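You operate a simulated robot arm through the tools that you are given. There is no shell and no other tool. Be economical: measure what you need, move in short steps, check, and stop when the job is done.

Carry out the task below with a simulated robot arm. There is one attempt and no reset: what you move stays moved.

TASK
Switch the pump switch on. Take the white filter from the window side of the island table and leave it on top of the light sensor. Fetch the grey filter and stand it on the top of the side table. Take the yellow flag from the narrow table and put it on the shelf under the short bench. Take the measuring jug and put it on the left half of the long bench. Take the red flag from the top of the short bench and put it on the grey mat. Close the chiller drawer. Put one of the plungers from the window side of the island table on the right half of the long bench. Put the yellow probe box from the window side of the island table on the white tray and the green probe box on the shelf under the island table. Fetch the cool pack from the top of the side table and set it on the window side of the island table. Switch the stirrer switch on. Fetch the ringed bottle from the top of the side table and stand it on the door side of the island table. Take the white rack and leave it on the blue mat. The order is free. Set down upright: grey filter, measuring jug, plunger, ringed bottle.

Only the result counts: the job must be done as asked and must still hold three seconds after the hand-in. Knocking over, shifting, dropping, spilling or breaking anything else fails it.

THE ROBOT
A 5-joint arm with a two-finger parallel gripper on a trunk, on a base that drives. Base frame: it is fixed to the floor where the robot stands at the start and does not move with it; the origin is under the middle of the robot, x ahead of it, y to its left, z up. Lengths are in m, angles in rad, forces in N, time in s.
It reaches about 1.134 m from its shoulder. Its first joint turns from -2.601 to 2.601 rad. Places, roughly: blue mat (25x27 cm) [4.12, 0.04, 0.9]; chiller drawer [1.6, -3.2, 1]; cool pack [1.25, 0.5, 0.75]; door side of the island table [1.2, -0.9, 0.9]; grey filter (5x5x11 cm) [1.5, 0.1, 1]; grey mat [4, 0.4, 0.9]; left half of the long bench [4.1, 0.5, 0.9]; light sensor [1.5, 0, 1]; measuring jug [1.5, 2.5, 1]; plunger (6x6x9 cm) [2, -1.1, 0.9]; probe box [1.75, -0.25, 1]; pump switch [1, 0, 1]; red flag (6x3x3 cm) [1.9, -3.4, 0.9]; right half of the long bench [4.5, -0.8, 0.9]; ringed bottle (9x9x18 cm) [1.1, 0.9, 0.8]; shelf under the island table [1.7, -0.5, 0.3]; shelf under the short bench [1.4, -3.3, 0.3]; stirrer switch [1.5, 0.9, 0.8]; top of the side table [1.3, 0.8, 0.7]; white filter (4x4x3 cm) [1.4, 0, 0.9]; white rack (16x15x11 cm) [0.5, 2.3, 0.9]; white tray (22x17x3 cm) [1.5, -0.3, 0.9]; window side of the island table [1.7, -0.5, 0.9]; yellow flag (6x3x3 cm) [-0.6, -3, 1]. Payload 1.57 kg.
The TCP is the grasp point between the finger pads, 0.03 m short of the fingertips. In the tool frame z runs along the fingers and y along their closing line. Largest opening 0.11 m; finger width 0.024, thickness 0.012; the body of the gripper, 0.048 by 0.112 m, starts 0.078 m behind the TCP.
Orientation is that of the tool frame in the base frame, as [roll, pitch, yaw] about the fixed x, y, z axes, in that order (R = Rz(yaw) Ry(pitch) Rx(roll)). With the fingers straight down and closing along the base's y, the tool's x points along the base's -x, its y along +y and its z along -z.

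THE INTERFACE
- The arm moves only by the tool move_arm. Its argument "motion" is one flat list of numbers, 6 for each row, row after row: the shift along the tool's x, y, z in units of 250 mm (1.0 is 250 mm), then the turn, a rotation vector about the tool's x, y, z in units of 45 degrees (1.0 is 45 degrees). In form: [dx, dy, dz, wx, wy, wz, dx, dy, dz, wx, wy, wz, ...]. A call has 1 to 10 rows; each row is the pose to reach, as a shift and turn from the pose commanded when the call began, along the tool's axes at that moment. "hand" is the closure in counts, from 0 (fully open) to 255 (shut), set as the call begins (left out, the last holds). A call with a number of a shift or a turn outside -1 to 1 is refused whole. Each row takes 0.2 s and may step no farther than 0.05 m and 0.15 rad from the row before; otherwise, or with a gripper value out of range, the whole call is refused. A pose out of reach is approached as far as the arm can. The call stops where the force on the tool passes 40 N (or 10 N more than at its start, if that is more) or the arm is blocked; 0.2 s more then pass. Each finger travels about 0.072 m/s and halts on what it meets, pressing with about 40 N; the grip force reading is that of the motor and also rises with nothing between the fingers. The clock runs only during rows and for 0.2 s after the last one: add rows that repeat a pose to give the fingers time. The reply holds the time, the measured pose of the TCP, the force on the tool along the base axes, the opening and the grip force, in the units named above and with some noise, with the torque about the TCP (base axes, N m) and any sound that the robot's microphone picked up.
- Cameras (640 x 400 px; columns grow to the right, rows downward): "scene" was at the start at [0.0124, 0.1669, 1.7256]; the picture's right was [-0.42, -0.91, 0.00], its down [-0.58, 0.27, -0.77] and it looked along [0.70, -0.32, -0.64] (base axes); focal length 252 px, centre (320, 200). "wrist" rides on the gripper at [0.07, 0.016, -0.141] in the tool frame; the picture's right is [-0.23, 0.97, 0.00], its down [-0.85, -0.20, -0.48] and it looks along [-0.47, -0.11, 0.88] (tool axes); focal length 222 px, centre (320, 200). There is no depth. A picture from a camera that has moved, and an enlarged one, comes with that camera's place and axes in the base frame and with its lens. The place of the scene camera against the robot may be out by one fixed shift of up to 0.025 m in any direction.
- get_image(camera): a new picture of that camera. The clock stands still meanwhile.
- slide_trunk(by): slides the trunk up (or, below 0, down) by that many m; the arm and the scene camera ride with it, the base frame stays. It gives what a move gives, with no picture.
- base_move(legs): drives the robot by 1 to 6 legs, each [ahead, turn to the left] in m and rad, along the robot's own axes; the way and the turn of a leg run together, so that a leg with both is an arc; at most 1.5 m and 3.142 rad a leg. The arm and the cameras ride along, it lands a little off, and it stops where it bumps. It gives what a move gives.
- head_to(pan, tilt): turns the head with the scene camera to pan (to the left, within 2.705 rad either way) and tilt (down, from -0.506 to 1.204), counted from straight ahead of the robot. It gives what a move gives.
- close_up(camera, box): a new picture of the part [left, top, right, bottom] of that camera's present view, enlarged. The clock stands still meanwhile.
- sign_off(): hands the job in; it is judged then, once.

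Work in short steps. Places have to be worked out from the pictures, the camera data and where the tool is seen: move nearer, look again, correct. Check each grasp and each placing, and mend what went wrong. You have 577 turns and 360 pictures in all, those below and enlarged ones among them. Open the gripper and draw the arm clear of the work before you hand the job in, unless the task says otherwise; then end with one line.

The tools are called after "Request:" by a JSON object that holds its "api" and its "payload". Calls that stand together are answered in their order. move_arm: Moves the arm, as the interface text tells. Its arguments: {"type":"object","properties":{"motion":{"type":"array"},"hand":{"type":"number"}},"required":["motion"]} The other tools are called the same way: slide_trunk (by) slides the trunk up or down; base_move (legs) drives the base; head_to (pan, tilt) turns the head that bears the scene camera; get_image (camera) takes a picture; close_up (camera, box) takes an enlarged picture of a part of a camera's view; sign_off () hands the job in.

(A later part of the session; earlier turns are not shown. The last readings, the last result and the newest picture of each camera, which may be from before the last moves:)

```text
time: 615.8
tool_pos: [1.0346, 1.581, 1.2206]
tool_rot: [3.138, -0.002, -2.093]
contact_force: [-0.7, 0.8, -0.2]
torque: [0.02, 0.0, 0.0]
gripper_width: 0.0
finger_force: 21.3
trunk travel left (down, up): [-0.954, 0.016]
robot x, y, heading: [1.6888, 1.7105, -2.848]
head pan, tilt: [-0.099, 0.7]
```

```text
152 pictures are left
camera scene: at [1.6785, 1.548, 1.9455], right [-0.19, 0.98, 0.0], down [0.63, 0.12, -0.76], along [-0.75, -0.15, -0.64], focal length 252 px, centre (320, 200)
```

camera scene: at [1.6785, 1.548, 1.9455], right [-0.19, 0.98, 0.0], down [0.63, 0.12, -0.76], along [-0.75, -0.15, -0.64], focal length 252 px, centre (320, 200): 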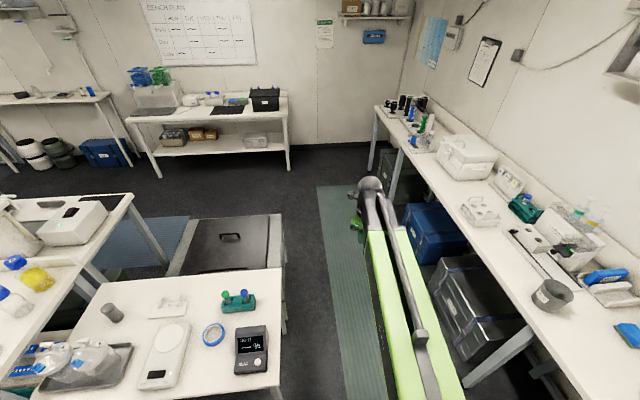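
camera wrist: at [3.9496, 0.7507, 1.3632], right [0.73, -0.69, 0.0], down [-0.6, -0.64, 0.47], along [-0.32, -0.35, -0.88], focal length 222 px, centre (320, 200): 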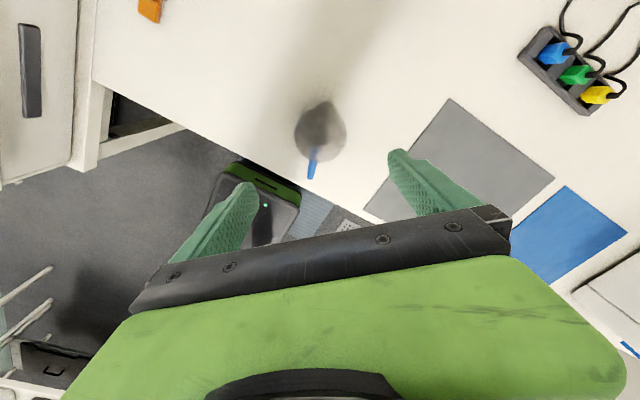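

I'm lined up with the lane but slightly close to the side table, so I shift towards the middle while driving down it.

Request:
{"api": "base_move", "payload": {"legs": [[0, -0.2], [0.5, 0], [0, 0.2], [0.42, 0]]}}

Request:
{"api": "head_to", "payload": {"pan": -1.3, "tilt": 0.75}}

Request:
{"api": "get_image", "payload": {"camera": "scene"}}

Request:
{"api": "close_up", "payload": {"camera": "scene", "box": [240, 120, 400, 240]}}

```text
time: 622.4
tool_pos: [0.14, 1.3967, 1.2187]
tool_rot: [3.139, -0.002, -2.077]
contact_force: [-0.9, -0.2, -0.2]
torque: [0.02, -0.04, -0.02]
gripper_width: 0.0
finger_force: 20.6
trunk travel left (down, up): [-0.954, 0.016]
robot x, y, heading: [0.7904, 1.5422, -2.837]
head pan, tilt: [-0.099, 0.7]
```

```text
time: 623.8
tool_pos: [0.1404, 1.3964, 1.2209]
tool_rot: [3.137, -0.003, -2.076]
contact_force: [0.8, 0.3, -0.1]
torque: [0.01, -0.01, 0.02]
gripper_width: 0.0
finger_force: 21.2
trunk travel left (down, up): [-0.954, 0.016]
robot x, y, heading: [0.7894, 1.5421, -2.831]
head pan, tilt: [-1.3, 0.75]
```

```text
151 pictures are left
camera scene: at [0.8225, 1.464, 1.9412], right [0.84, 0.55, 0.0], down [0.37, -0.57, -0.73], along [-0.4, 0.61, -0.68], focal length 252 px, centre (320, 200)
```

scene: 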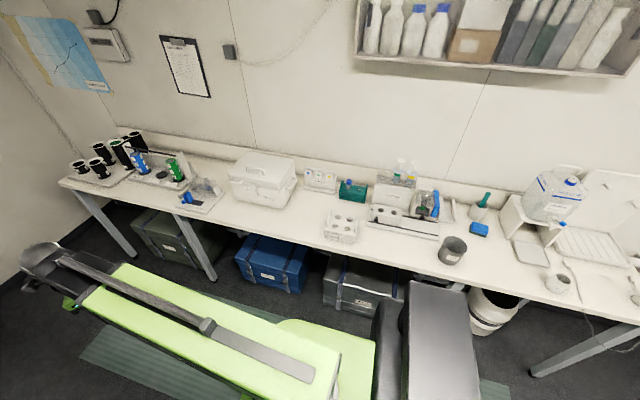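

```text
3.33 times, centred on (320, 180) of scene
camera zoom: at [0.8225, 1.464, 1.9412], right [0.84, 0.55, 0.0], down [0.37, -0.57, -0.73], along [-0.4, 0.61, -0.68], focal length 842 px, centre (320, 267)
```

zoom: 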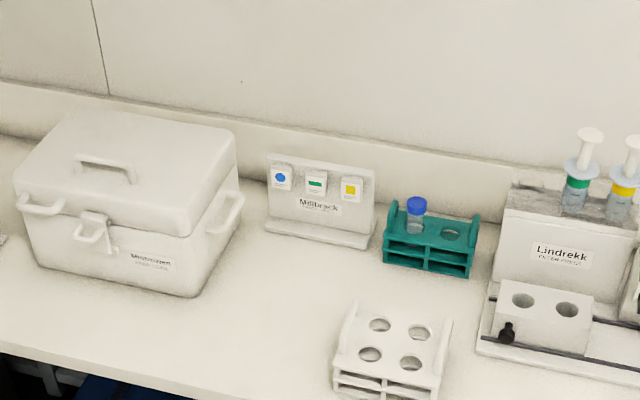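

The white rack is at about (0.46, 2.25). I turn to face the bench.

Request:
{"api": "base_move", "payload": {"legs": [[0, -1.58]]}}

Request:
{"api": "head_to", "payload": {"pan": 0.0, "tilt": 0.85}}

Request:
{"api": "get_image", "payload": {"camera": "scene"}}

Request:
{"api": "get_image", "payload": {"camera": "wrist"}}

```text
time: 628.1
tool_pos: [0.6538, 2.1945, 1.2199]
tool_rot: [3.139, -0.005, 2.624]
contact_force: [0.2, 0.3, -0.5]
torque: [-0.07, 0.05, 0.0]
gripper_width: 0.0002
finger_force: 21.5
trunk travel left (down, up): [-0.954, 0.016]
robot x, y, heading: [0.8206, 1.551, 1.872]
head pan, tilt: [-1.3, 0.75]
```

```text
time: 629.6
tool_pos: [0.6512, 2.1917, 1.22]
tool_rot: [3.137, -0.003, 2.624]
contact_force: [0.4, 0.3, -0.6]
torque: [0.01, 0.0, 0.01]
gripper_width: 0.0001
finger_force: 21.6
trunk travel left (down, up): [-0.954, 0.016]
robot x, y, heading: [0.822, 1.5489, 1.872]
head pan, tilt: [0.0, 0.85]
```

```text
149 pictures are left
camera scene: at [0.6324, 1.5329, 1.9331], right [0.96, 0.3, 0.0], down [0.22, -0.72, -0.66], along [-0.2, 0.63, -0.75], focal length 252 px, centre (320, 200)
```

scene: 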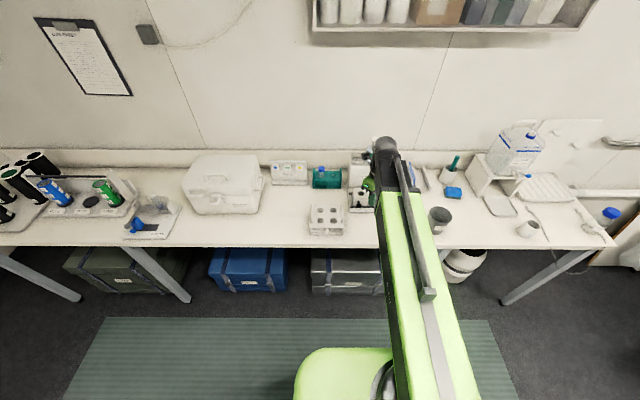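

```text
148 pictures are left
camera wrist: at [0.5996, 2.2398, 1.3633], right [0.68, 0.73, 0.0], down [0.64, -0.6, 0.47], along [0.35, -0.32, -0.88], focal length 222 px, centre (320, 200)
```

wrist: 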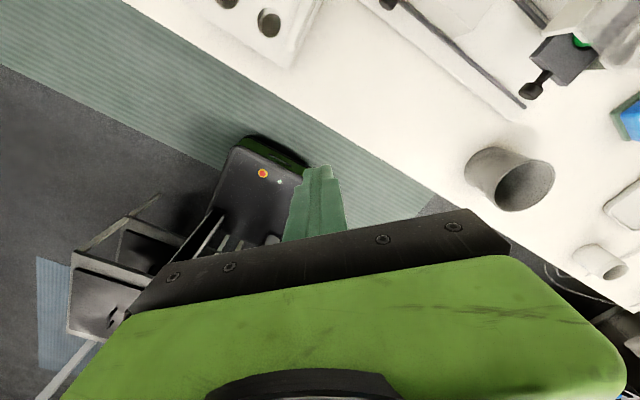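

Request:
{"api": "close_up", "payload": {"camera": "scene", "box": [280, 180, 380, 260]}}

```text
5.00 times, centred on (330, 220) of scene
camera zoom: at [0.6324, 1.5329, 1.9331], right [0.96, 0.3, 0.0], down [0.22, -0.72, -0.66], along [-0.2, 0.63, -0.75], focal length 1263 px, centre (270, 100)
```

zoom: 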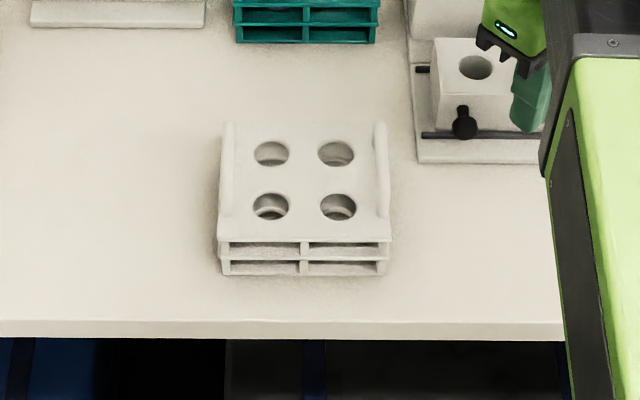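

The rack has raised side loops running front to back. I'll grip the right loop at about (0.516, 2.266), closing along u.

Request:
{"api": "move_arm", "payload": {"motion": [0.103, 0, 0, 0, 0, 0.162, 0.205, 0, 0, 0, 0, 0.324, 0.308, 0, 0, 0, 0, 0.486, 0.41, -0.005, 0, 0, 0, 0.648, 0.513, -0.01, 0, 0, 0, 0.81, 0.616, -0.01, 0, 0, 0, 0.973], "hand": 110}}

Request:
{"api": "get_image", "payload": {"camera": "wrist"}}

```text
time: 631.0
tool_pos: [0.5556, 2.2452, 1.2203]
tool_rot: [3.14, -0.005, 2.073]
contact_force: [0.3, 0.3, -0.3]
torque: [-0.03, -0.01, 0.03]
gripper_width: 0.0629
finger_force: 0.1
out of reach, approached as far as the arm can: row 5, 6
trunk travel left (down, up): [-0.954, 0.016]
robot x, y, heading: [0.8206, 1.5494, 1.87]
head pan, tilt: [0.0, 0.85]
```

```text
146 pictures are left
camera wrist: at [0.5371, 2.313, 1.3633], right [0.96, 0.27, 0.0], down [0.24, -0.85, 0.47], along [0.13, -0.46, -0.88], focal length 222 px, centre (320, 200)
```

wrist: 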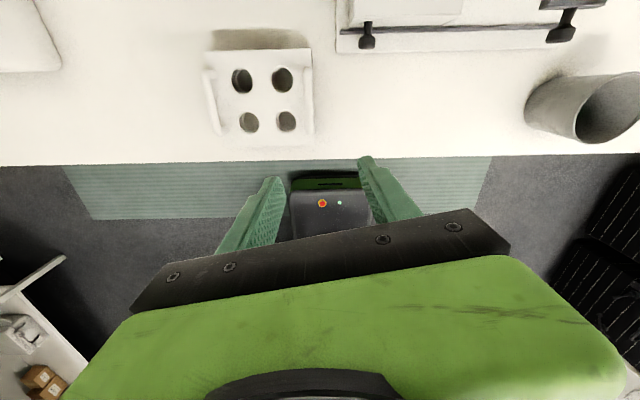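

The wrist spin hit its limit, so I turn it the other way round (180° flipped), which closes along the same line.

Request:
{"api": "move_arm", "payload": {"motion": [0, 0, 0, 0, 0, -0.186, 0, 0, 0, 0, 0, -0.372, 0, 0, 0, 0, 0, -0.558, 0, 0, 0, 0, 0, -0.744, 0, 0, 0, 0, 0, -0.93]}}

Request:
{"api": "move_arm", "payload": {"motion": [0, 0, 0, 0, 0, -0.186, 0, 0, 0, 0, 0, -0.372, 0, 0, 0, 0, 0, -0.558, 0, 0, 0, 0, 0, -0.744, 0, 0, 0, 0, 0, -0.93]}}

Request:
{"api": "move_arm", "payload": {"motion": [0, 0, 0, 0, 0, -0.186, 0, 0, 0, 0, 0, -0.372, 0, 0, 0, 0, 0, -0.558, 0, 0, 0, 0, 0, -0.744, 0, 0, 0, 0, 0, -0.93]}}

Request:
{"api": "move_arm", "payload": {"motion": [0, 0, 0, 0, 0, -0.186, 0, 0, 0, 0, 0, -0.372, 0, 0, 0, 0, 0, -0.558, 0, 0, 0, 0, 0, -0.744, 0, 0, 0, 0, 0, -0.93]}}

Request:
{"api": "get_image", "payload": {"camera": "wrist"}}

```text
time: 632.2
tool_pos: [0.5556, 2.246, 1.2203]
tool_rot: [3.136, -0.002, 2.804]
contact_force: [-0.9, 0.1, 0.1]
torque: [-0.02, 0.02, 0.02]
gripper_width: 0.0626
finger_force: 0.0
trunk travel left (down, up): [-0.954, 0.016]
robot x, y, heading: [0.8204, 1.5557, 1.872]
head pan, tilt: [0.0, 0.85]
```

```text
time: 633.4
tool_pos: [0.5563, 2.2445, 1.2216]
tool_rot: [3.137, 0.001, -2.747]
contact_force: [-0.2, -0.4, 0.3]
torque: [-0.02, 0.0, -0.02]
gripper_width: 0.0624
finger_force: 0.1
trunk travel left (down, up): [-0.954, 0.016]
robot x, y, heading: [0.8209, 1.5534, 1.873]
head pan, tilt: [0.0, 0.85]
```

```text
time: 634.6
tool_pos: [0.5559, 2.245, 1.2218]
tool_rot: [3.138, 0.004, -2.017]
contact_force: [0.8, 0.0, 0.2]
torque: [0.0, 0.01, 0.0]
gripper_width: 0.0624
finger_force: 0.0
trunk travel left (down, up): [-0.954, 0.016]
robot x, y, heading: [0.8212, 1.551, 1.873]
head pan, tilt: [0.0, 0.85]
```

```text
time: 635.8
tool_pos: [0.5569, 2.245, 1.2214]
tool_rot: [-3.14, 0.005, -1.288]
contact_force: [0.4, 0.3, -0.3]
torque: [0.0, 0.02, 0.0]
gripper_width: 0.0621
finger_force: 0.0
trunk travel left (down, up): [-0.954, 0.016]
robot x, y, heading: [0.8173, 1.5526, 1.874]
head pan, tilt: [0.0, 0.85]
```

```text
145 pictures are left
camera wrist: at [0.5607, 2.1724, 1.3626], right [-1.0, -0.06, 0.0], down [-0.05, 0.87, 0.48], along [-0.03, 0.48, -0.88], focal length 222 px, centre (320, 200)
```

wrist: 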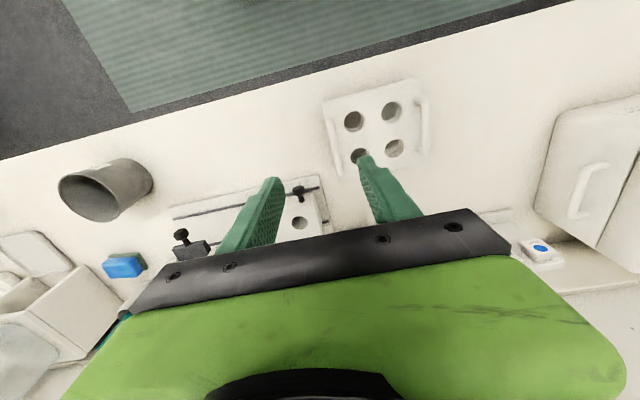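

The loop is near (0.527, 2.25). I shift over it and lower part way.

Request:
{"api": "move_arm", "payload": {"motion": [-0.06, 0.107, 0, 0, 0, 0]}}

Request:
{"api": "slide_trunk", "payload": {"by": -0.11}}

Request:
{"api": "get_image", "payload": {"camera": "wrist"}}

Request:
{"api": "close_up", "payload": {"camera": "wrist", "box": [240, 60, 460, 220]}}

```text
time: 636.2
tool_pos: [0.5241, 2.2531, 1.2204]
tool_rot: [-3.141, 0.006, -1.289]
contact_force: [-0.5, -0.1, 0.1]
torque: [0.01, -0.02, 0.03]
gripper_width: 0.0628
finger_force: 0.0
trunk travel left (down, up): [-0.954, 0.016]
robot x, y, heading: [0.8213, 1.5516, 1.874]
head pan, tilt: [0.0, 0.85]
```

```text
time: 637.6
tool_pos: [0.5248, 2.2514, 1.1114]
tool_rot: [-3.138, 0.005, -1.289]
contact_force: [0.3, 0.1, -0.1]
torque: [0.01, 0.01, -0.02]
gripper_width: 0.0629
finger_force: 0.0
trunk travel left (down, up): [-0.844, 0.126]
robot x, y, heading: [0.8215, 1.5548, 1.87]
head pan, tilt: [0.0, 0.85]
```

```text
144 pictures are left
camera wrist: at [0.5302, 2.1794, 1.2526], right [-1.0, -0.05, 0.0], down [-0.05, 0.87, 0.48], along [-0.03, 0.48, -0.88], focal length 222 px, centre (320, 200)
```

wrist: 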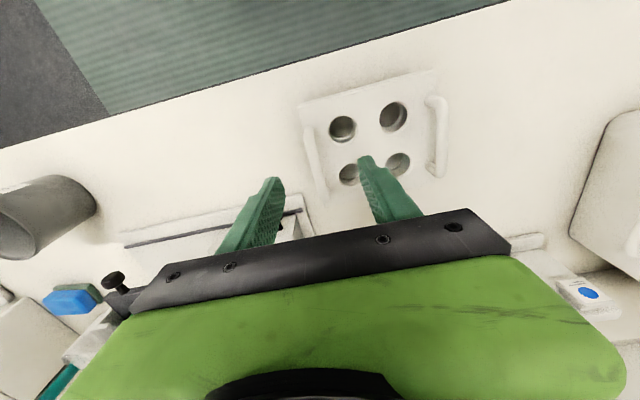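

```text
2.50 times, centred on (350, 140) of wrist
camera zoom: at [0.5302, 2.1794, 1.2526], right [-1.0, -0.05, 0.0], down [-0.05, 0.87, 0.48], along [-0.03, 0.48, -0.88], focal length 555 px, centre (245, 350)
```

zoom: 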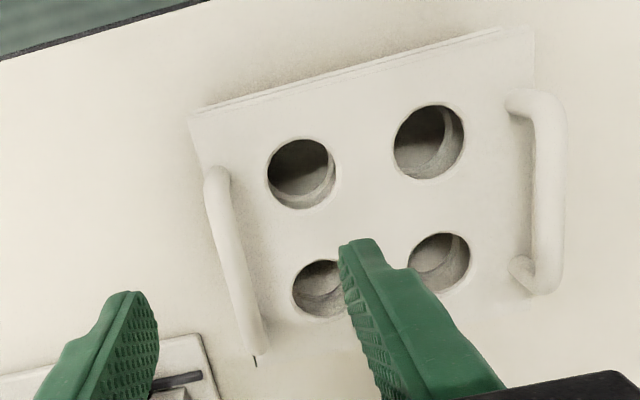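

Request:
{"api": "move_arm", "payload": {"motion": [-0.081, -0.036, 0, 0, 0, 0]}}

Request:
{"api": "slide_trunk", "payload": {"by": -0.075}}

Request:
{"api": "get_image", "payload": {"camera": "wrist"}}

Request:
{"api": "close_up", "payload": {"camera": "scene", "box": [280, 180, 400, 270]}}

```text
time: 638.0
tool_pos: [0.5281, 2.2743, 1.1113]
tool_rot: [-3.14, 0.006, -1.29]
contact_force: [-0.6, -0.1, -0.9]
torque: [0.04, 0.01, 0.01]
gripper_width: 0.0626
finger_force: 0.1
trunk travel left (down, up): [-0.844, 0.126]
robot x, y, heading: [0.8177, 1.551, 1.875]
head pan, tilt: [0.0, 0.85]
```

```text
time: 639.1
tool_pos: [0.5294, 2.2732, 1.0357]
tool_rot: [-3.138, 0.005, -1.289]
contact_force: [-0.4, -0.2, -0.3]
torque: [-0.01, 0.0, -0.02]
gripper_width: 0.0626
finger_force: 0.1
trunk travel left (down, up): [-0.769, 0.201]
robot x, y, heading: [0.8216, 1.5526, 1.877]
head pan, tilt: [0.0, 0.85]
```

```text
142 pictures are left
camera wrist: at [0.5333, 2.2002, 1.1776], right [-1.0, -0.05, 0.0], down [-0.05, 0.87, 0.48], along [-0.03, 0.48, -0.88], focal length 222 px, centre (320, 200)
```

wrist: 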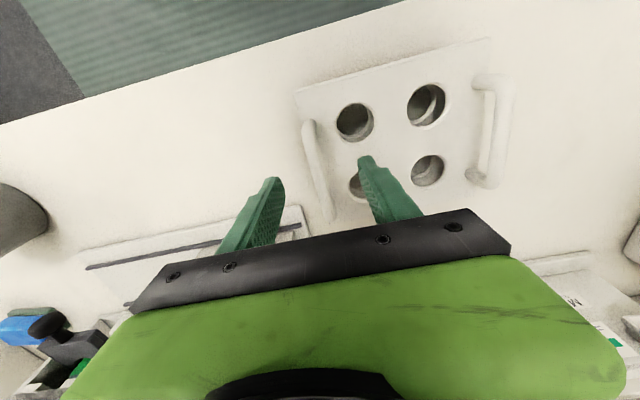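

```text
4.44 times, centred on (340, 225) of scene
camera zoom: at [0.6327, 1.5332, 1.7482], right [0.95, 0.3, 0.0], down [0.22, -0.72, -0.66], along [-0.2, 0.63, -0.75], focal length 1122 px, centre (231, 89)
```

zoom: 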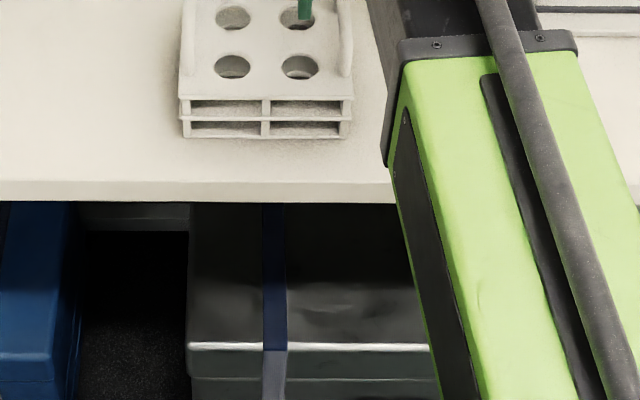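

Request:
{"api": "slide_trunk", "payload": {"by": -0.035}}

Request:
{"api": "get_image", "payload": {"camera": "wrist"}}

```text
time: 639.9
tool_pos: [0.5294, 2.2729, 1.0019]
tool_rot: [-3.139, 0.007, -1.29]
contact_force: [0.8, -0.4, -0.8]
torque: [-0.02, 0.03, -0.01]
gripper_width: 0.0625
finger_force: 0.1
trunk travel left (down, up): [-0.734, 0.236]
robot x, y, heading: [0.8221, 1.5489, 1.868]
head pan, tilt: [0.0, 0.85]
```

```text
140 pictures are left
camera wrist: at [0.5334, 2.2002, 1.1426], right [-1.0, -0.05, 0.0], down [-0.05, 0.87, 0.48], along [-0.03, 0.48, -0.88], focal length 222 px, centre (320, 200)
```

wrist: 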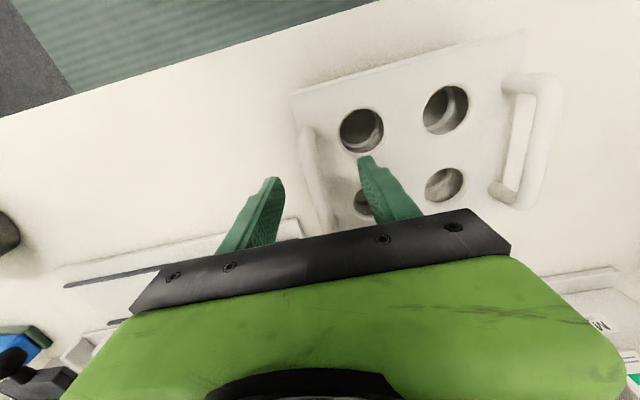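

Request:
{"api": "slide_trunk", "payload": {"by": -0.012}}

Request:
{"api": "slide_trunk", "payload": {"by": -0.008}}

Request:
{"api": "get_image", "payload": {"camera": "wrist"}}

```text
time: 640.3
tool_pos: [0.529, 2.2724, 0.9955]
tool_rot: [3.14, 0.009, -1.288]
contact_force: [1.8, -4.8, 13.6]
torque: [-0.34, 0.36, 0.17]
gripper_width: 0.0621
finger_force: 0.0
trunk travel left (down, up): [-0.728, 0.242]
robot x, y, heading: [0.822, 1.5496, 1.874]
head pan, tilt: [0.0, 0.85]
stopped: the force on the tool passed its limit at 76 N (the readings are from after the stop); the commanded pose is now the measured one
```

```text
time: 640.6
tool_pos: [0.5296, 2.2726, 0.9961]
tool_rot: [3.138, 0.012, -1.289]
contact_force: [2.3, -4.1, 30.5]
torque: [-0.46, 0.92, 0.11]
gripper_width: 0.0616
finger_force: 0.0
trunk travel left (down, up): [-0.726, 0.244]
robot x, y, heading: [0.8173, 1.5517, 1.87]
head pan, tilt: [0.0, 0.85]
stopped: the force on the tool passed its limit at 55 N (the readings are from after the stop); the commanded pose is now the measured one
```

```text
139 pictures are left
camera wrist: at [0.5342, 2.1986, 1.1369], right [-1.0, -0.05, 0.01], down [-0.04, 0.87, 0.49], along [-0.03, 0.49, -0.87], focal length 222 px, centre (320, 200)
```

wrist: 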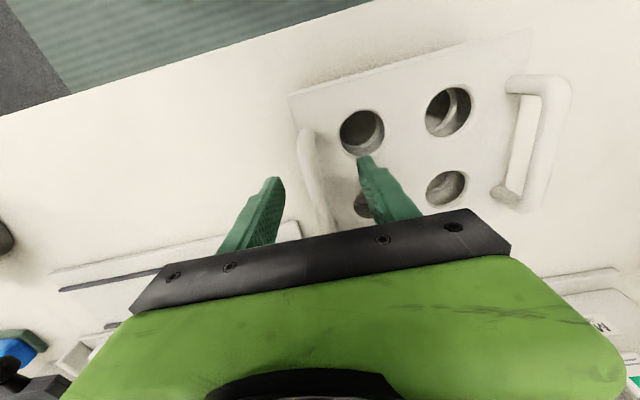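

The inner fingertip rests on the deck (z about 0.966). I raise 6 mm and close on the loop.

Request:
{"api": "slide_trunk", "payload": {"by": 0.007}}

Request:
{"api": "move_arm", "payload": {"motion": [0, 0, 0, 0, 0, 0, 0, 0, 0, 0, 0, 0, 0, 0, 0, 0, 0, 0, 0, 0, 0, 0, 0, 0], "hand": 255}}

Request:
{"api": "slide_trunk", "payload": {"by": 0.03}}

Request:
{"api": "get_image", "payload": {"camera": "wrist"}}

Request:
{"api": "close_up", "payload": {"camera": "scene", "box": [280, 160, 400, 250]}}

```text
time: 641.2
tool_pos: [0.5277, 2.2743, 0.9993]
tool_rot: [3.139, 0.013, -1.289]
contact_force: [0.4, -0.1, -0.2]
torque: [0.0, 0.03, 0.0]
gripper_width: 0.0624
finger_force: 0.2
trunk travel left (down, up): [-0.733, 0.237]
robot x, y, heading: [0.8231, 1.5497, 1.876]
head pan, tilt: [0.0, 0.85]
```

```text
time: 642.2
tool_pos: [0.5272, 2.274, 0.9998]
tool_rot: [3.139, 0.01, -1.29]
contact_force: [-0.6, -0.4, 0.8]
torque: [0.03, -0.02, 0.08]
gripper_width: 0.0113
finger_force: 28.6
trunk travel left (down, up): [-0.733, 0.237]
robot x, y, heading: [0.8166, 1.5542, 1.874]
head pan, tilt: [0.0, 0.85]
```

```text
time: 643.0
tool_pos: [0.5277, 2.2742, 1.0316]
tool_rot: [3.139, 0.011, -1.288]
contact_force: [0.5, -0.8, -1.6]
torque: [0.02, -0.11, 0.02]
gripper_width: 0.0112
finger_force: 28.8
trunk travel left (down, up): [-0.763, 0.207]
robot x, y, heading: [0.8211, 1.5489, 1.871]
head pan, tilt: [0.0, 0.85]
```

```text
138 pictures are left
camera wrist: at [0.5328, 2.2014, 1.1714], right [-1.0, -0.05, 0.01], down [-0.04, 0.87, 0.49], along [-0.03, 0.49, -0.87], focal length 222 px, centre (320, 200)
```

wrist: 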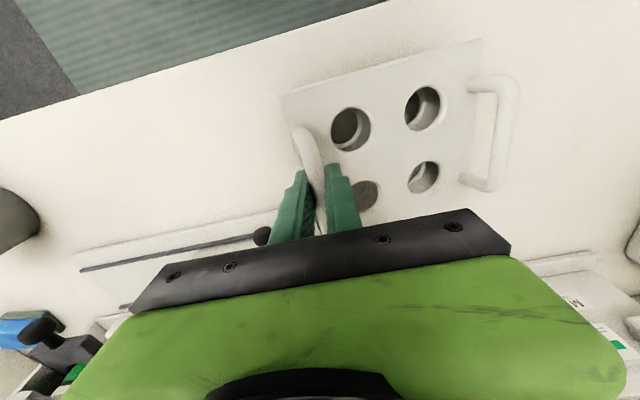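

```text
4.44 times, centred on (340, 205) of scene
camera zoom: at [0.6324, 1.5335, 1.7425], right [0.95, 0.3, 0.0], down [0.22, -0.72, -0.66], along [-0.2, 0.63, -0.75], focal length 1122 px, centre (231, 178)
```

zoom: 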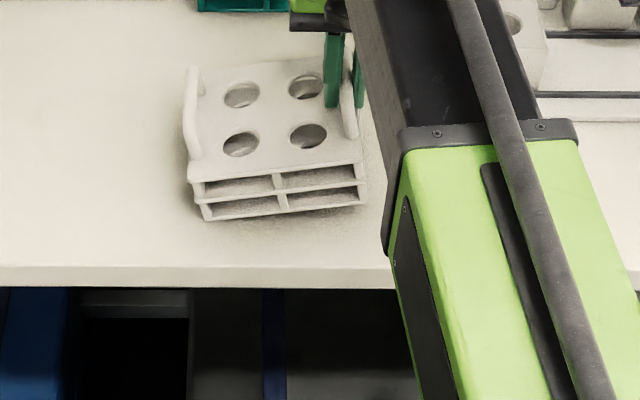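

Only the round bar is gripped, so the rack droops. I set it back down and re-grip at the loop's front post, where a vertical contact resists drooping.

Request:
{"api": "slide_trunk", "payload": {"by": -0.029}}

Request:
{"api": "move_arm", "payload": {"motion": [0, 0, 0, 0, 0, 0, 0, 0, 0, 0, 0, 0, 0, 0, 0, 0, 0, 0], "hand": 130}}

Request:
{"api": "slide_trunk", "payload": {"by": 0.07}}

Request:
{"api": "get_image", "payload": {"camera": "wrist"}}

Request:
{"api": "close_up", "payload": {"camera": "wrist", "box": [240, 60, 440, 220]}}

```text
time: 643.7
tool_pos: [0.5276, 2.2738, 1.0009]
tool_rot: [3.137, 0.011, -1.29]
contact_force: [0.7, -0.6, -1.6]
torque: [0.05, -0.1, 0.01]
gripper_width: 0.0115
finger_force: 28.8
trunk travel left (down, up): [-0.734, 0.236]
robot x, y, heading: [0.8209, 1.5519, 1.878]
head pan, tilt: [0.0, 0.85]
```

```text
time: 644.5
tool_pos: [0.5275, 2.2735, 1.0008]
tool_rot: [3.138, 0.011, -1.288]
contact_force: [-0.1, -0.3, 0.4]
torque: [-0.02, 0.01, 0.0]
gripper_width: 0.0539
finger_force: 0.0
trunk travel left (down, up): [-0.734, 0.236]
robot x, y, heading: [0.8245, 1.5504, 1.874]
head pan, tilt: [0.0, 0.85]
```

```text
time: 645.6
tool_pos: [0.5278, 2.2734, 1.0711]
tool_rot: [3.136, 0.01, -1.289]
contact_force: [-0.9, 0.9, -0.6]
torque: [0.01, 0.04, -0.01]
gripper_width: 0.0537
finger_force: 0.1
trunk travel left (down, up): [-0.804, 0.166]
robot x, y, heading: [0.822, 1.5506, 1.872]
head pan, tilt: [0.0, 0.85]
```

```text
136 pictures are left
camera wrist: at [0.5328, 2.2012, 1.2125], right [-1.0, -0.05, 0.01], down [-0.04, 0.87, 0.49], along [-0.03, 0.49, -0.87], focal length 222 px, centre (320, 200)
```

wrist: 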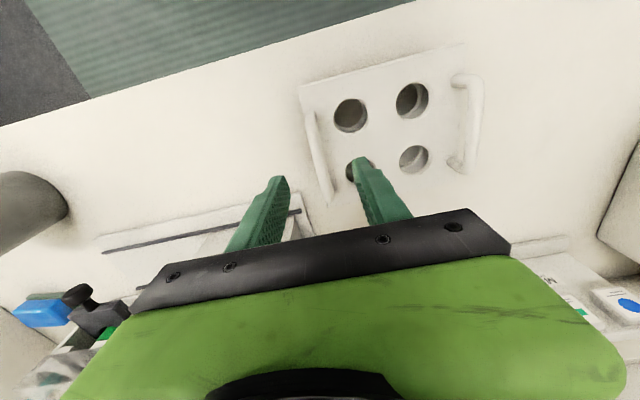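

```text
2.50 times, centred on (340, 140) of wrist
camera zoom: at [0.5328, 2.2012, 1.2125], right [-1.0, -0.05, 0.01], down [-0.04, 0.87, 0.49], along [-0.03, 0.49, -0.87], focal length 555 px, centre (270, 350)
```

zoom: 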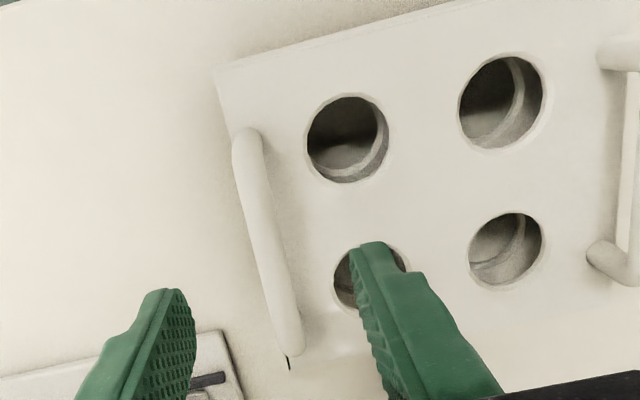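

Request:
{"api": "move_arm", "payload": {"motion": [0.138, 0.003, 0, 0, 0, 0]}}

Request:
{"api": "slide_trunk", "payload": {"by": -0.071}}

Request:
{"api": "move_arm", "payload": {"motion": [0, 0, 0, 0, 0, 0, 0, 0, 0, 0, 0, 0, 0, 0, 0, 0, 0, 0, 0, 0, 0, 0, 0, 0], "hand": 255}}

Request:
{"api": "get_image", "payload": {"camera": "wrist"}}

Request:
{"api": "slide_trunk", "payload": {"by": 0.03}}

Request:
{"api": "close_up", "payload": {"camera": "scene", "box": [280, 160, 400, 250]}}

```text
time: 646.0
tool_pos: [0.5372, 2.2387, 1.072]
tool_rot: [3.138, 0.013, -1.291]
contact_force: [0.0, 0.1, 0.2]
torque: [0.01, 0.02, -0.01]
gripper_width: 0.054
finger_force: 0.1
trunk travel left (down, up): [-0.804, 0.166]
robot x, y, heading: [0.8219, 1.5539, 1.871]
head pan, tilt: [0.0, 0.85]
```

```text
time: 647.1
tool_pos: [0.5363, 2.2392, 0.9993]
tool_rot: [3.138, 0.01, -1.291]
contact_force: [0.2, -1.1, -0.1]
torque: [-0.02, 0.0, -0.03]
gripper_width: 0.0537
finger_force: 0.0
trunk travel left (down, up): [-0.733, 0.237]
robot x, y, heading: [0.8226, 1.5506, 1.873]
head pan, tilt: [0.0, 0.85]
```

```text
time: 648.1
tool_pos: [0.5367, 2.2397, 1.001]
tool_rot: [3.138, 0.01, -1.29]
contact_force: [0.7, 0.5, 1.0]
torque: [-0.1, -0.16, 0.04]
gripper_width: 0.0115
finger_force: 29.4
trunk travel left (down, up): [-0.733, 0.237]
robot x, y, heading: [0.8213, 1.5515, 1.872]
head pan, tilt: [0.0, 0.85]
```

```text
134 pictures are left
camera wrist: at [0.5421, 2.1667, 1.1416], right [-1.0, -0.05, 0.01], down [-0.04, 0.87, 0.49], along [-0.03, 0.49, -0.87], focal length 222 px, centre (320, 200)
```

wrist: 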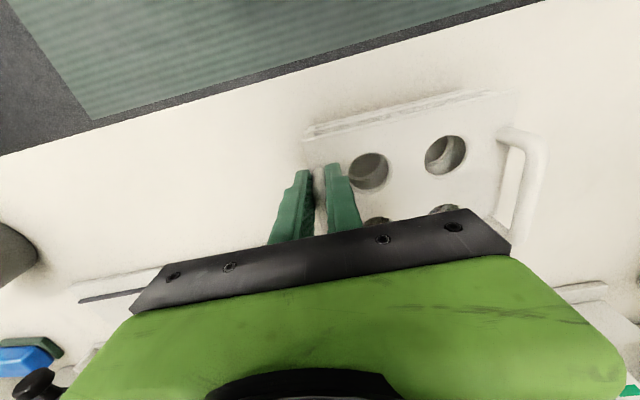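

```text
time: 648.8
tool_pos: [0.5363, 2.2383, 1.0292]
tool_rot: [3.137, 0.011, -1.289]
contact_force: [-0.2, -0.5, -0.5]
torque: [-0.07, -0.2, 0.01]
gripper_width: 0.0115
finger_force: 29.2
trunk travel left (down, up): [-0.763, 0.207]
robot x, y, heading: [0.822, 1.55, 1.875]
head pan, tilt: [0.0, 0.85]
```

```text
4.44 times, centred on (340, 205) of scene
camera zoom: at [0.6324, 1.5335, 1.7425], right [0.95, 0.3, 0.0], down [0.22, -0.72, -0.66], along [-0.2, 0.63, -0.75], focal length 1122 px, centre (231, 178)
```

zoom: 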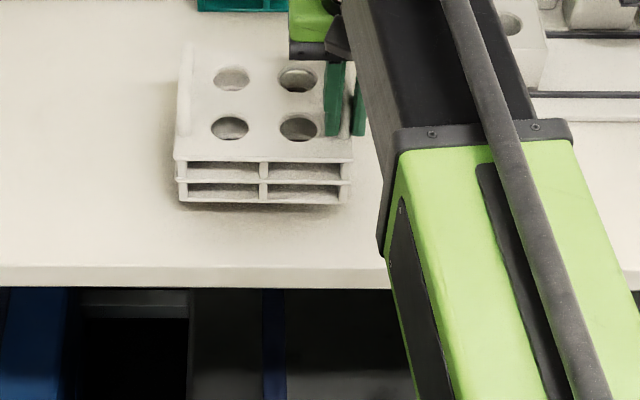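

The rack now lifts level. I raise it fully, draw the arm in, and check it.

Request:
{"api": "slide_trunk", "payload": {"by": 0.2}}

Request:
{"api": "move_arm", "payload": {"motion": [0.17, -0.02, 0, 0, 0, 0, 0.33, -0.038, 0, 0, 0, 0]}}

Request:
{"api": "get_image", "payload": {"camera": "wrist"}}

Request:
{"api": "get_image", "payload": {"camera": "scene"}}

```text
time: 651.0
tool_pos: [0.5377, 2.239, 1.2294]
tool_rot: [3.138, 0.011, -1.289]
contact_force: [-0.1, -0.2, -2.5]
torque: [-0.02, -0.21, 0.0]
gripper_width: 0.0117
finger_force: 28.9
trunk travel left (down, up): [-0.963, 0.007]
robot x, y, heading: [0.8205, 1.5485, 1.875]
head pan, tilt: [0.0, 0.85]
```

```text
time: 651.6
tool_pos: [0.5677, 2.1636, 1.2305]
tool_rot: [3.139, 0.014, -1.29]
contact_force: [0.2, 0.1, -1.7]
torque: [-0.06, -0.2, -0.01]
gripper_width: 0.0118
finger_force: 29.3
trunk travel left (down, up): [-0.963, 0.007]
robot x, y, heading: [0.8206, 1.5529, 1.875]
head pan, tilt: [0.0, 0.85]
```

```text
132 pictures are left
camera wrist: at [0.5726, 2.0919, 1.3716], right [-1.0, -0.05, 0.01], down [-0.04, 0.87, 0.49], along [-0.03, 0.49, -0.87], focal length 222 px, centre (320, 200)
```

wrist: 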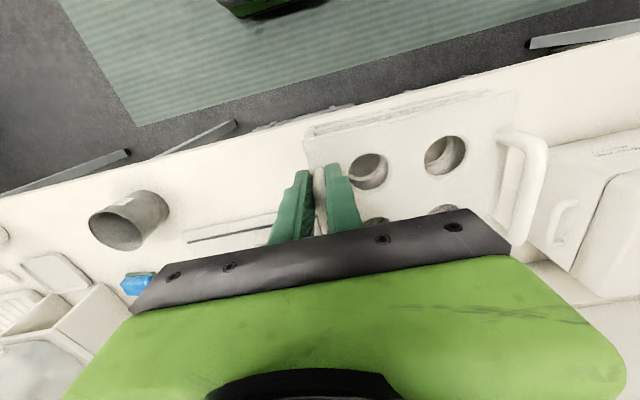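

```text
131 pictures are left
camera scene: at [0.6326, 1.5331, 1.9425], right [0.95, 0.3, 0.0], down [0.22, -0.72, -0.66], along [-0.2, 0.63, -0.75], focal length 252 px, centre (320, 200)
```

scene: 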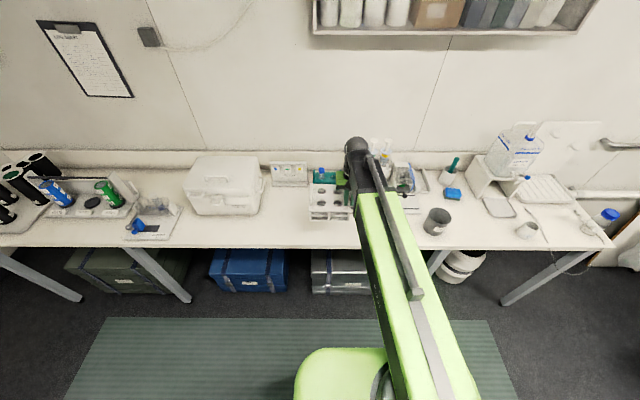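

The rack is steady. I turn left and back out along the proven path, then reverse down the aisle.

Request:
{"api": "base_move", "payload": {"legs": [[0, 1.575], [-0.42, 0], [0, -0.2], [-0.5, 0], [0, 0.2]]}}

Request:
{"api": "get_image", "payload": {"camera": "wrist"}}

```text
time: 662.0
tool_pos: [1.0933, 1.4659, 1.2306]
tool_rot: [3.138, 0.01, 0.28]
contact_force: [-0.3, 1.2, -2.4]
torque: [0.13, -0.05, 0.06]
gripper_width: 0.0115
finger_force: 29.2
trunk travel left (down, up): [-0.963, 0.007]
robot x, y, heading: [1.7086, 1.7187, -2.848]
head pan, tilt: [0.0, 0.85]
```

```text
130 pictures are left
camera wrist: at [1.1665, 1.47, 1.3717], right [0.05, -1.0, 0.01], down [-0.87, -0.04, 0.49], along [-0.49, -0.03, -0.87], focal length 222 px, centre (320, 200)
```

wrist: 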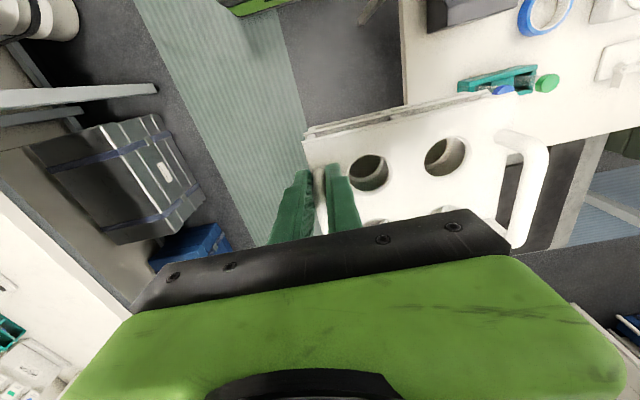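

Request:
{"api": "base_move", "payload": {"legs": [[0, -1.4], [-1.1, 0], [-1.15, 0]]}}

Request:
{"api": "base_move", "payload": {"legs": [[0, -1.73]]}}

Request:
{"api": "head_to", "payload": {"pan": 0.1, "tilt": 0.75}}

Request:
{"api": "get_image", "payload": {"camera": "scene"}}

```text
time: 676.4
tool_pos: [2.3966, 0.2972, 1.2308]
tool_rot: [3.139, 0.013, -1.121]
contact_force: [0.2, 0.3, -2.1]
torque: [-0.02, -0.18, 0.04]
gripper_width: 0.0116
finger_force: 28.8
trunk travel left (down, up): [-0.963, 0.007]
robot x, y, heading: [2.7465, -0.2668, 2.037]
head pan, tilt: [0.0, 0.85]
```

```text
time: 681.0
tool_pos: [3.3584, -0.0044, 1.2307]
tool_rot: [-3.14, 0.013, -2.847]
contact_force: [-0.3, 1.4, -3.0]
torque: [-0.25, -0.03, 0.02]
gripper_width: 0.0117
finger_force: 28.5
trunk travel left (down, up): [-0.963, 0.007]
robot x, y, heading: [2.7557, -0.2898, 0.313]
head pan, tilt: [0.0, 0.85]
```

```text
time: 681.6
tool_pos: [3.3593, -0.0078, 1.23]
tool_rot: [3.138, 0.011, -2.847]
contact_force: [1.4, -0.3, -2.3]
torque: [-0.13, 0.04, -0.01]
gripper_width: 0.0118
finger_force: 29.3
trunk travel left (down, up): [-0.963, 0.007]
robot x, y, heading: [2.7515, -0.2943, 0.312]
head pan, tilt: [0.099, 0.75]
```

```text
129 pictures are left
camera scene: at [2.7211, -0.1106, 1.9505], right [0.4, -0.92, 0.0], down [-0.63, -0.27, -0.73], along [0.67, 0.29, -0.68], focal length 252 px, centre (320, 200)
```

scene: 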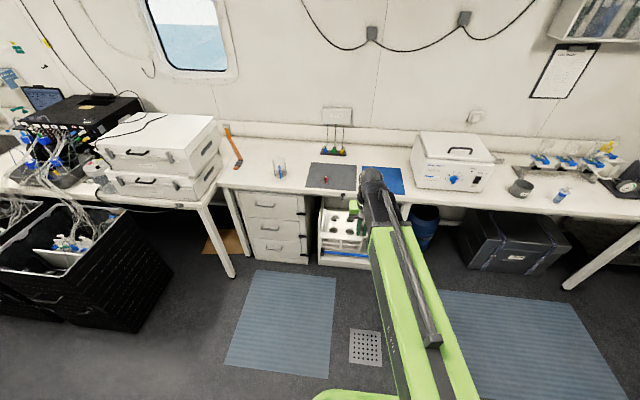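

I drive 0.5 m forward to the bench.

Request:
{"api": "base_move", "payload": {"legs": [[0.49, 0]]}}

Request:
{"api": "get_image", "payload": {"camera": "wrist"}}

Request:
{"api": "get_image", "payload": {"camera": "scene"}}

```text
time: 684.6
tool_pos: [3.8256, 0.1663, 1.2301]
tool_rot: [3.137, 0.01, -2.825]
contact_force: [0.1, -0.4, -1.8]
torque: [-0.24, 0.06, -0.01]
gripper_width: 0.0118
finger_force: 28.8
trunk travel left (down, up): [-0.963, 0.007]
robot x, y, heading: [3.2313, -0.1358, 0.338]
head pan, tilt: [0.099, 0.75]
```

```text
128 pictures are left
camera wrist: at [3.754, 0.159, 1.3711], right [-0.09, 1.0, 0.01], down [0.87, 0.07, 0.49], along [0.48, 0.05, -0.87], focal length 222 px, centre (320, 200)
```

wrist: 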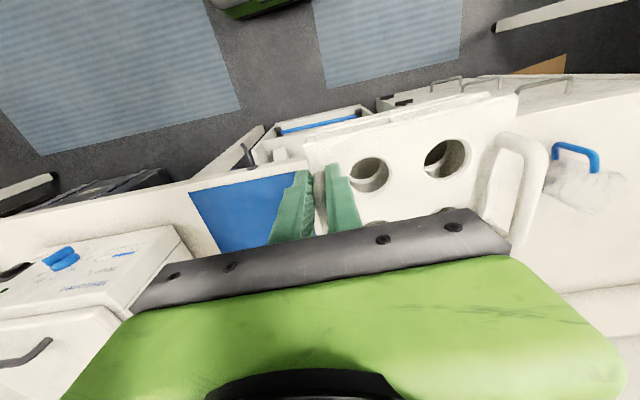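

```text
127 pictures are left
camera scene: at [3.1899, 0.0479, 1.9505], right [0.42, -0.91, 0.0], down [-0.62, -0.29, -0.73], along [0.66, 0.31, -0.68], focal length 252 px, centre (320, 200)
```

scene: 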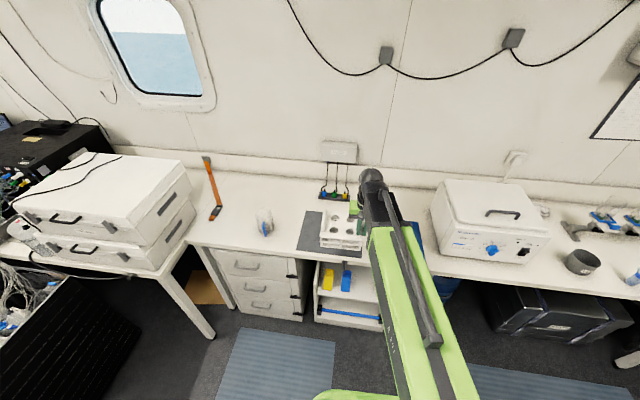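

The blue mat's centre measures (4.115, 0.042). Allowing for where the rack hangs from the grip, I move the tool to (4.107, -0.036).

Request:
{"api": "move_arm", "payload": {"motion": [-0.102, -0.14, 0, 0, 0, 0, -0.204, -0.28, 0, 0, 0, 0, -0.306, -0.42, 0, 0, 0, 0, -0.408, -0.56, 0, 0, 0, 0, -0.51, -0.7, 0, 0, 0, 0, -0.612, -0.838, 0, 0, 0, 0]}}

Request:
{"api": "move_arm", "payload": {"motion": [-0.102, -0.14, 0, 0, 0, 0, -0.204, -0.28, 0, 0, 0, 0]}}

Request:
{"api": "get_image", "payload": {"camera": "wrist"}}

Request:
{"api": "get_image", "payload": {"camera": "scene"}}

```text
time: 686.0
tool_pos: [4.0382, 0.0136, 1.23]
tool_rot: [3.139, 0.01, -2.826]
contact_force: [0.8, -0.2, -0.9]
torque: [-0.2, 0.02, -0.01]
gripper_width: 0.0115
finger_force: 29.3
trunk travel left (down, up): [-0.963, 0.007]
robot x, y, heading: [3.2312, -0.1316, 0.335]
head pan, tilt: [0.099, 0.75]
```

```text
time: 686.6
tool_pos: [4.1066, -0.0342, 1.2295]
tool_rot: [3.138, 0.011, -2.826]
contact_force: [0.3, -0.1, -2.9]
torque: [-0.12, 0.06, 0.0]
gripper_width: 0.0115
finger_force: 29.0
trunk travel left (down, up): [-0.963, 0.007]
robot x, y, heading: [3.2306, -0.1343, 0.338]
head pan, tilt: [0.099, 0.75]
```

```text
126 pictures are left
camera wrist: at [4.0335, -0.042, 1.3713], right [-0.09, 1.0, 0.01], down [0.87, 0.07, 0.49], along [0.48, 0.05, -0.87], focal length 222 px, centre (320, 200)
```

wrist: 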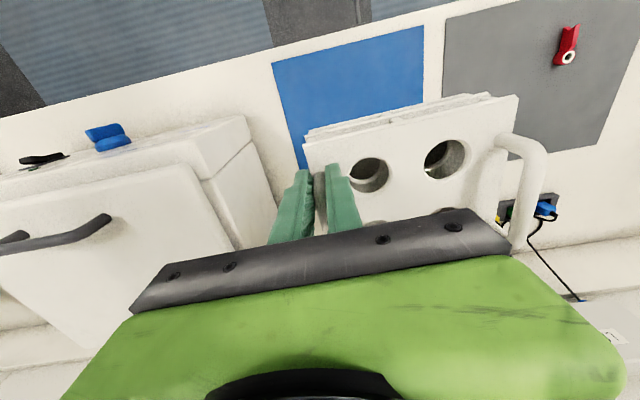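

```text
125 pictures are left
camera scene: at [3.1893, 0.0474, 1.9505], right [0.42, -0.91, 0.0], down [-0.62, -0.29, -0.73], along [0.66, 0.31, -0.68], focal length 252 px, centre (320, 200)
```

scene: 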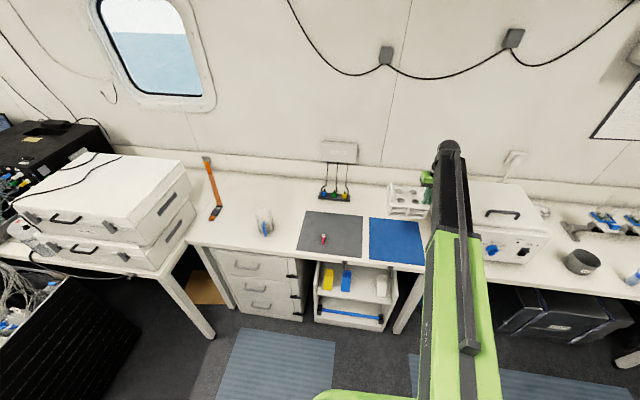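

The rack's centre projects onto the mat's centre. I lower it.

Request:
{"api": "slide_trunk", "payload": {"by": -0.19}}

Request:
{"api": "get_image", "payload": {"camera": "wrist"}}

Request:
{"api": "get_image", "payload": {"camera": "scene"}}

```text
time: 688.6
tool_pos: [4.104, -0.0351, 1.0411]
tool_rot: [3.14, 0.009, -2.826]
contact_force: [0.7, -0.5, -2.8]
torque: [-0.19, 0.01, -0.06]
gripper_width: 0.0116
finger_force: 28.8
trunk travel left (down, up): [-0.773, 0.197]
robot x, y, heading: [3.2292, -0.1328, 0.339]
head pan, tilt: [0.099, 0.75]
```

```text
124 pictures are left
camera wrist: at [4.0328, -0.042, 1.1815], right [-0.09, 1.0, 0.01], down [0.87, 0.07, 0.49], along [0.49, 0.05, -0.87], focal length 222 px, centre (320, 200)
```

wrist: 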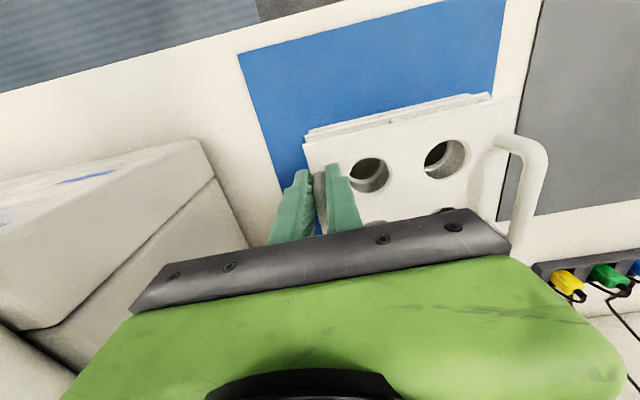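

```text
123 pictures are left
camera scene: at [3.1889, 0.0474, 1.7606], right [0.42, -0.91, 0.0], down [-0.62, -0.29, -0.73], along [0.66, 0.31, -0.68], focal length 252 px, centre (320, 200)
```

scene: 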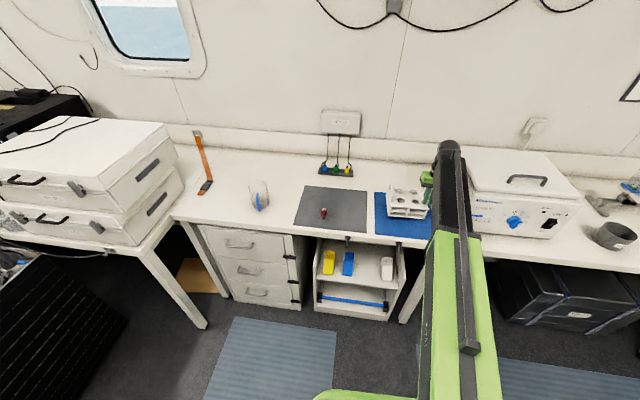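

The rack is about 3 cm too far back, so I shift it towards me and lower to contact.

Request:
{"api": "move_arm", "payload": {"motion": [0.1, 0, 0, 0, 0, 0]}}

Request:
{"api": "slide_trunk", "payload": {"by": -0.03}}

Request:
{"api": "slide_trunk", "payload": {"by": -0.007}}

Request:
{"api": "slide_trunk", "payload": {"by": -0.006}}

```text
time: 689.0
tool_pos: [4.0801, -0.0418, 1.0402]
tool_rot: [3.137, 0.013, -2.825]
contact_force: [-0.2, 0.2, -1.8]
torque: [-0.17, 0.07, 0.01]
gripper_width: 0.0118
finger_force: 29.5
trunk travel left (down, up): [-0.773, 0.197]
robot x, y, heading: [3.2258, -0.1359, 0.336]
head pan, tilt: [0.099, 0.75]
```

```text
time: 689.8
tool_pos: [4.0821, -0.0417, 1.0112]
tool_rot: [3.138, 0.01, -2.825]
contact_force: [0.0, 0.9, -3.1]
torque: [-0.21, 0.05, 0.01]
gripper_width: 0.0119
finger_force: 29.2
trunk travel left (down, up): [-0.743, 0.227]
robot x, y, heading: [3.2284, -0.1352, 0.341]
head pan, tilt: [0.099, 0.75]
```

```text
time: 690.4
tool_pos: [4.0823, -0.0413, 1.0038]
tool_rot: [3.137, 0.012, -2.826]
contact_force: [1.3, -0.8, 4.8]
torque: [0.18, -0.73, -0.06]
gripper_width: 0.0115
finger_force: 29.1
trunk travel left (down, up): [-0.736, 0.234]
robot x, y, heading: [3.2312, -0.1379, 0.341]
head pan, tilt: [0.099, 0.75]
```

```text
time: 690.9
tool_pos: [4.0794, -0.0413, 0.999]
tool_rot: [3.138, 0.011, -2.828]
contact_force: [2.5, -2.7, 26.9]
torque: [0.0, -0.05, -0.1]
gripper_width: 0.0118
finger_force: 28.8
trunk travel left (down, up): [-0.73, 0.24]
robot x, y, heading: [3.231, -0.1365, 0.336]
head pan, tilt: [0.099, 0.75]
```

The rack is down. I relieve, open and rise.

Request:
{"api": "slide_trunk", "payload": {"by": 0.002}}

Request:
{"api": "move_arm", "payload": {"motion": [0, 0, 0, 0, 0, 0, 0, 0, 0, 0, 0, 0, 0, 0, 0, 0, 0, 0], "hand": 150}}

Request:
{"api": "slide_trunk", "payload": {"by": 0.22}}

Request:
{"api": "get_image", "payload": {"camera": "wrist"}}

Request:
{"api": "close_up", "payload": {"camera": "scene", "box": [280, 150, 460, 270]}}

```text
time: 691.4
tool_pos: [4.0822, -0.0406, 0.9987]
tool_rot: [3.14, 0.014, -2.827]
contact_force: [-2.0, -1.0, 3.0]
torque: [-0.03, -0.3, 0.03]
gripper_width: 0.0119
finger_force: 28.6
trunk travel left (down, up): [-0.732, 0.238]
robot x, y, heading: [3.2267, -0.1343, 0.336]
head pan, tilt: [0.099, 0.75]
```

```text
time: 692.2
tool_pos: [4.0826, -0.0411, 0.9991]
tool_rot: [3.139, 0.013, -2.826]
contact_force: [-0.1, -0.8, 1.4]
torque: [0.02, 0.03, -0.02]
gripper_width: 0.0445
finger_force: 0.0
trunk travel left (down, up): [-0.732, 0.238]
robot x, y, heading: [3.2308, -0.1312, 0.335]
head pan, tilt: [0.099, 0.75]
```

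```text
time: 694.6
tool_pos: [4.0814, -0.0399, 1.2184]
tool_rot: [3.139, 0.009, -2.826]
contact_force: [-0.8, -0.4, -0.6]
torque: [0.01, 0.01, -0.03]
gripper_width: 0.0455
finger_force: 0.1
trunk travel left (down, up): [-0.952, 0.018]
robot x, y, heading: [3.23, -0.1349, 0.342]
head pan, tilt: [0.099, 0.75]
```

```text
122 pictures are left
camera wrist: at [4.0096, -0.048, 1.3605], right [-0.09, 1.0, 0.01], down [0.87, 0.07, 0.49], along [0.49, 0.05, -0.87], focal length 222 px, centre (320, 200)
```

wrist: 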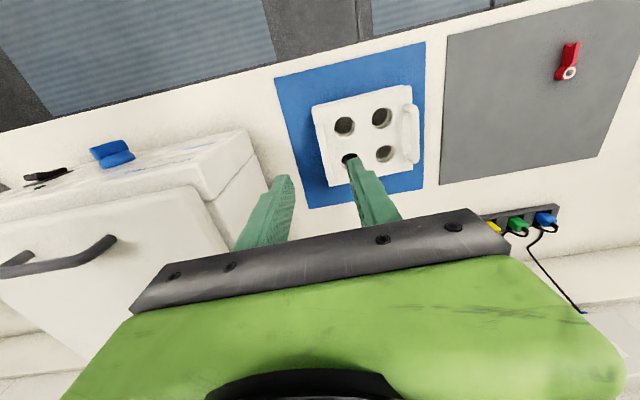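

```text
3.33 times, centred on (370, 210) of scene
camera zoom: at [3.1887, 0.0474, 1.9395], right [0.42, -0.91, 0.0], down [-0.62, -0.29, -0.73], along [0.66, 0.31, -0.68], focal length 842 px, centre (153, 167)
```

zoom: 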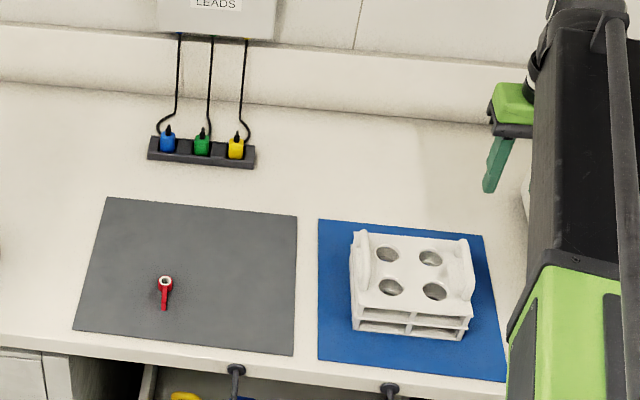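

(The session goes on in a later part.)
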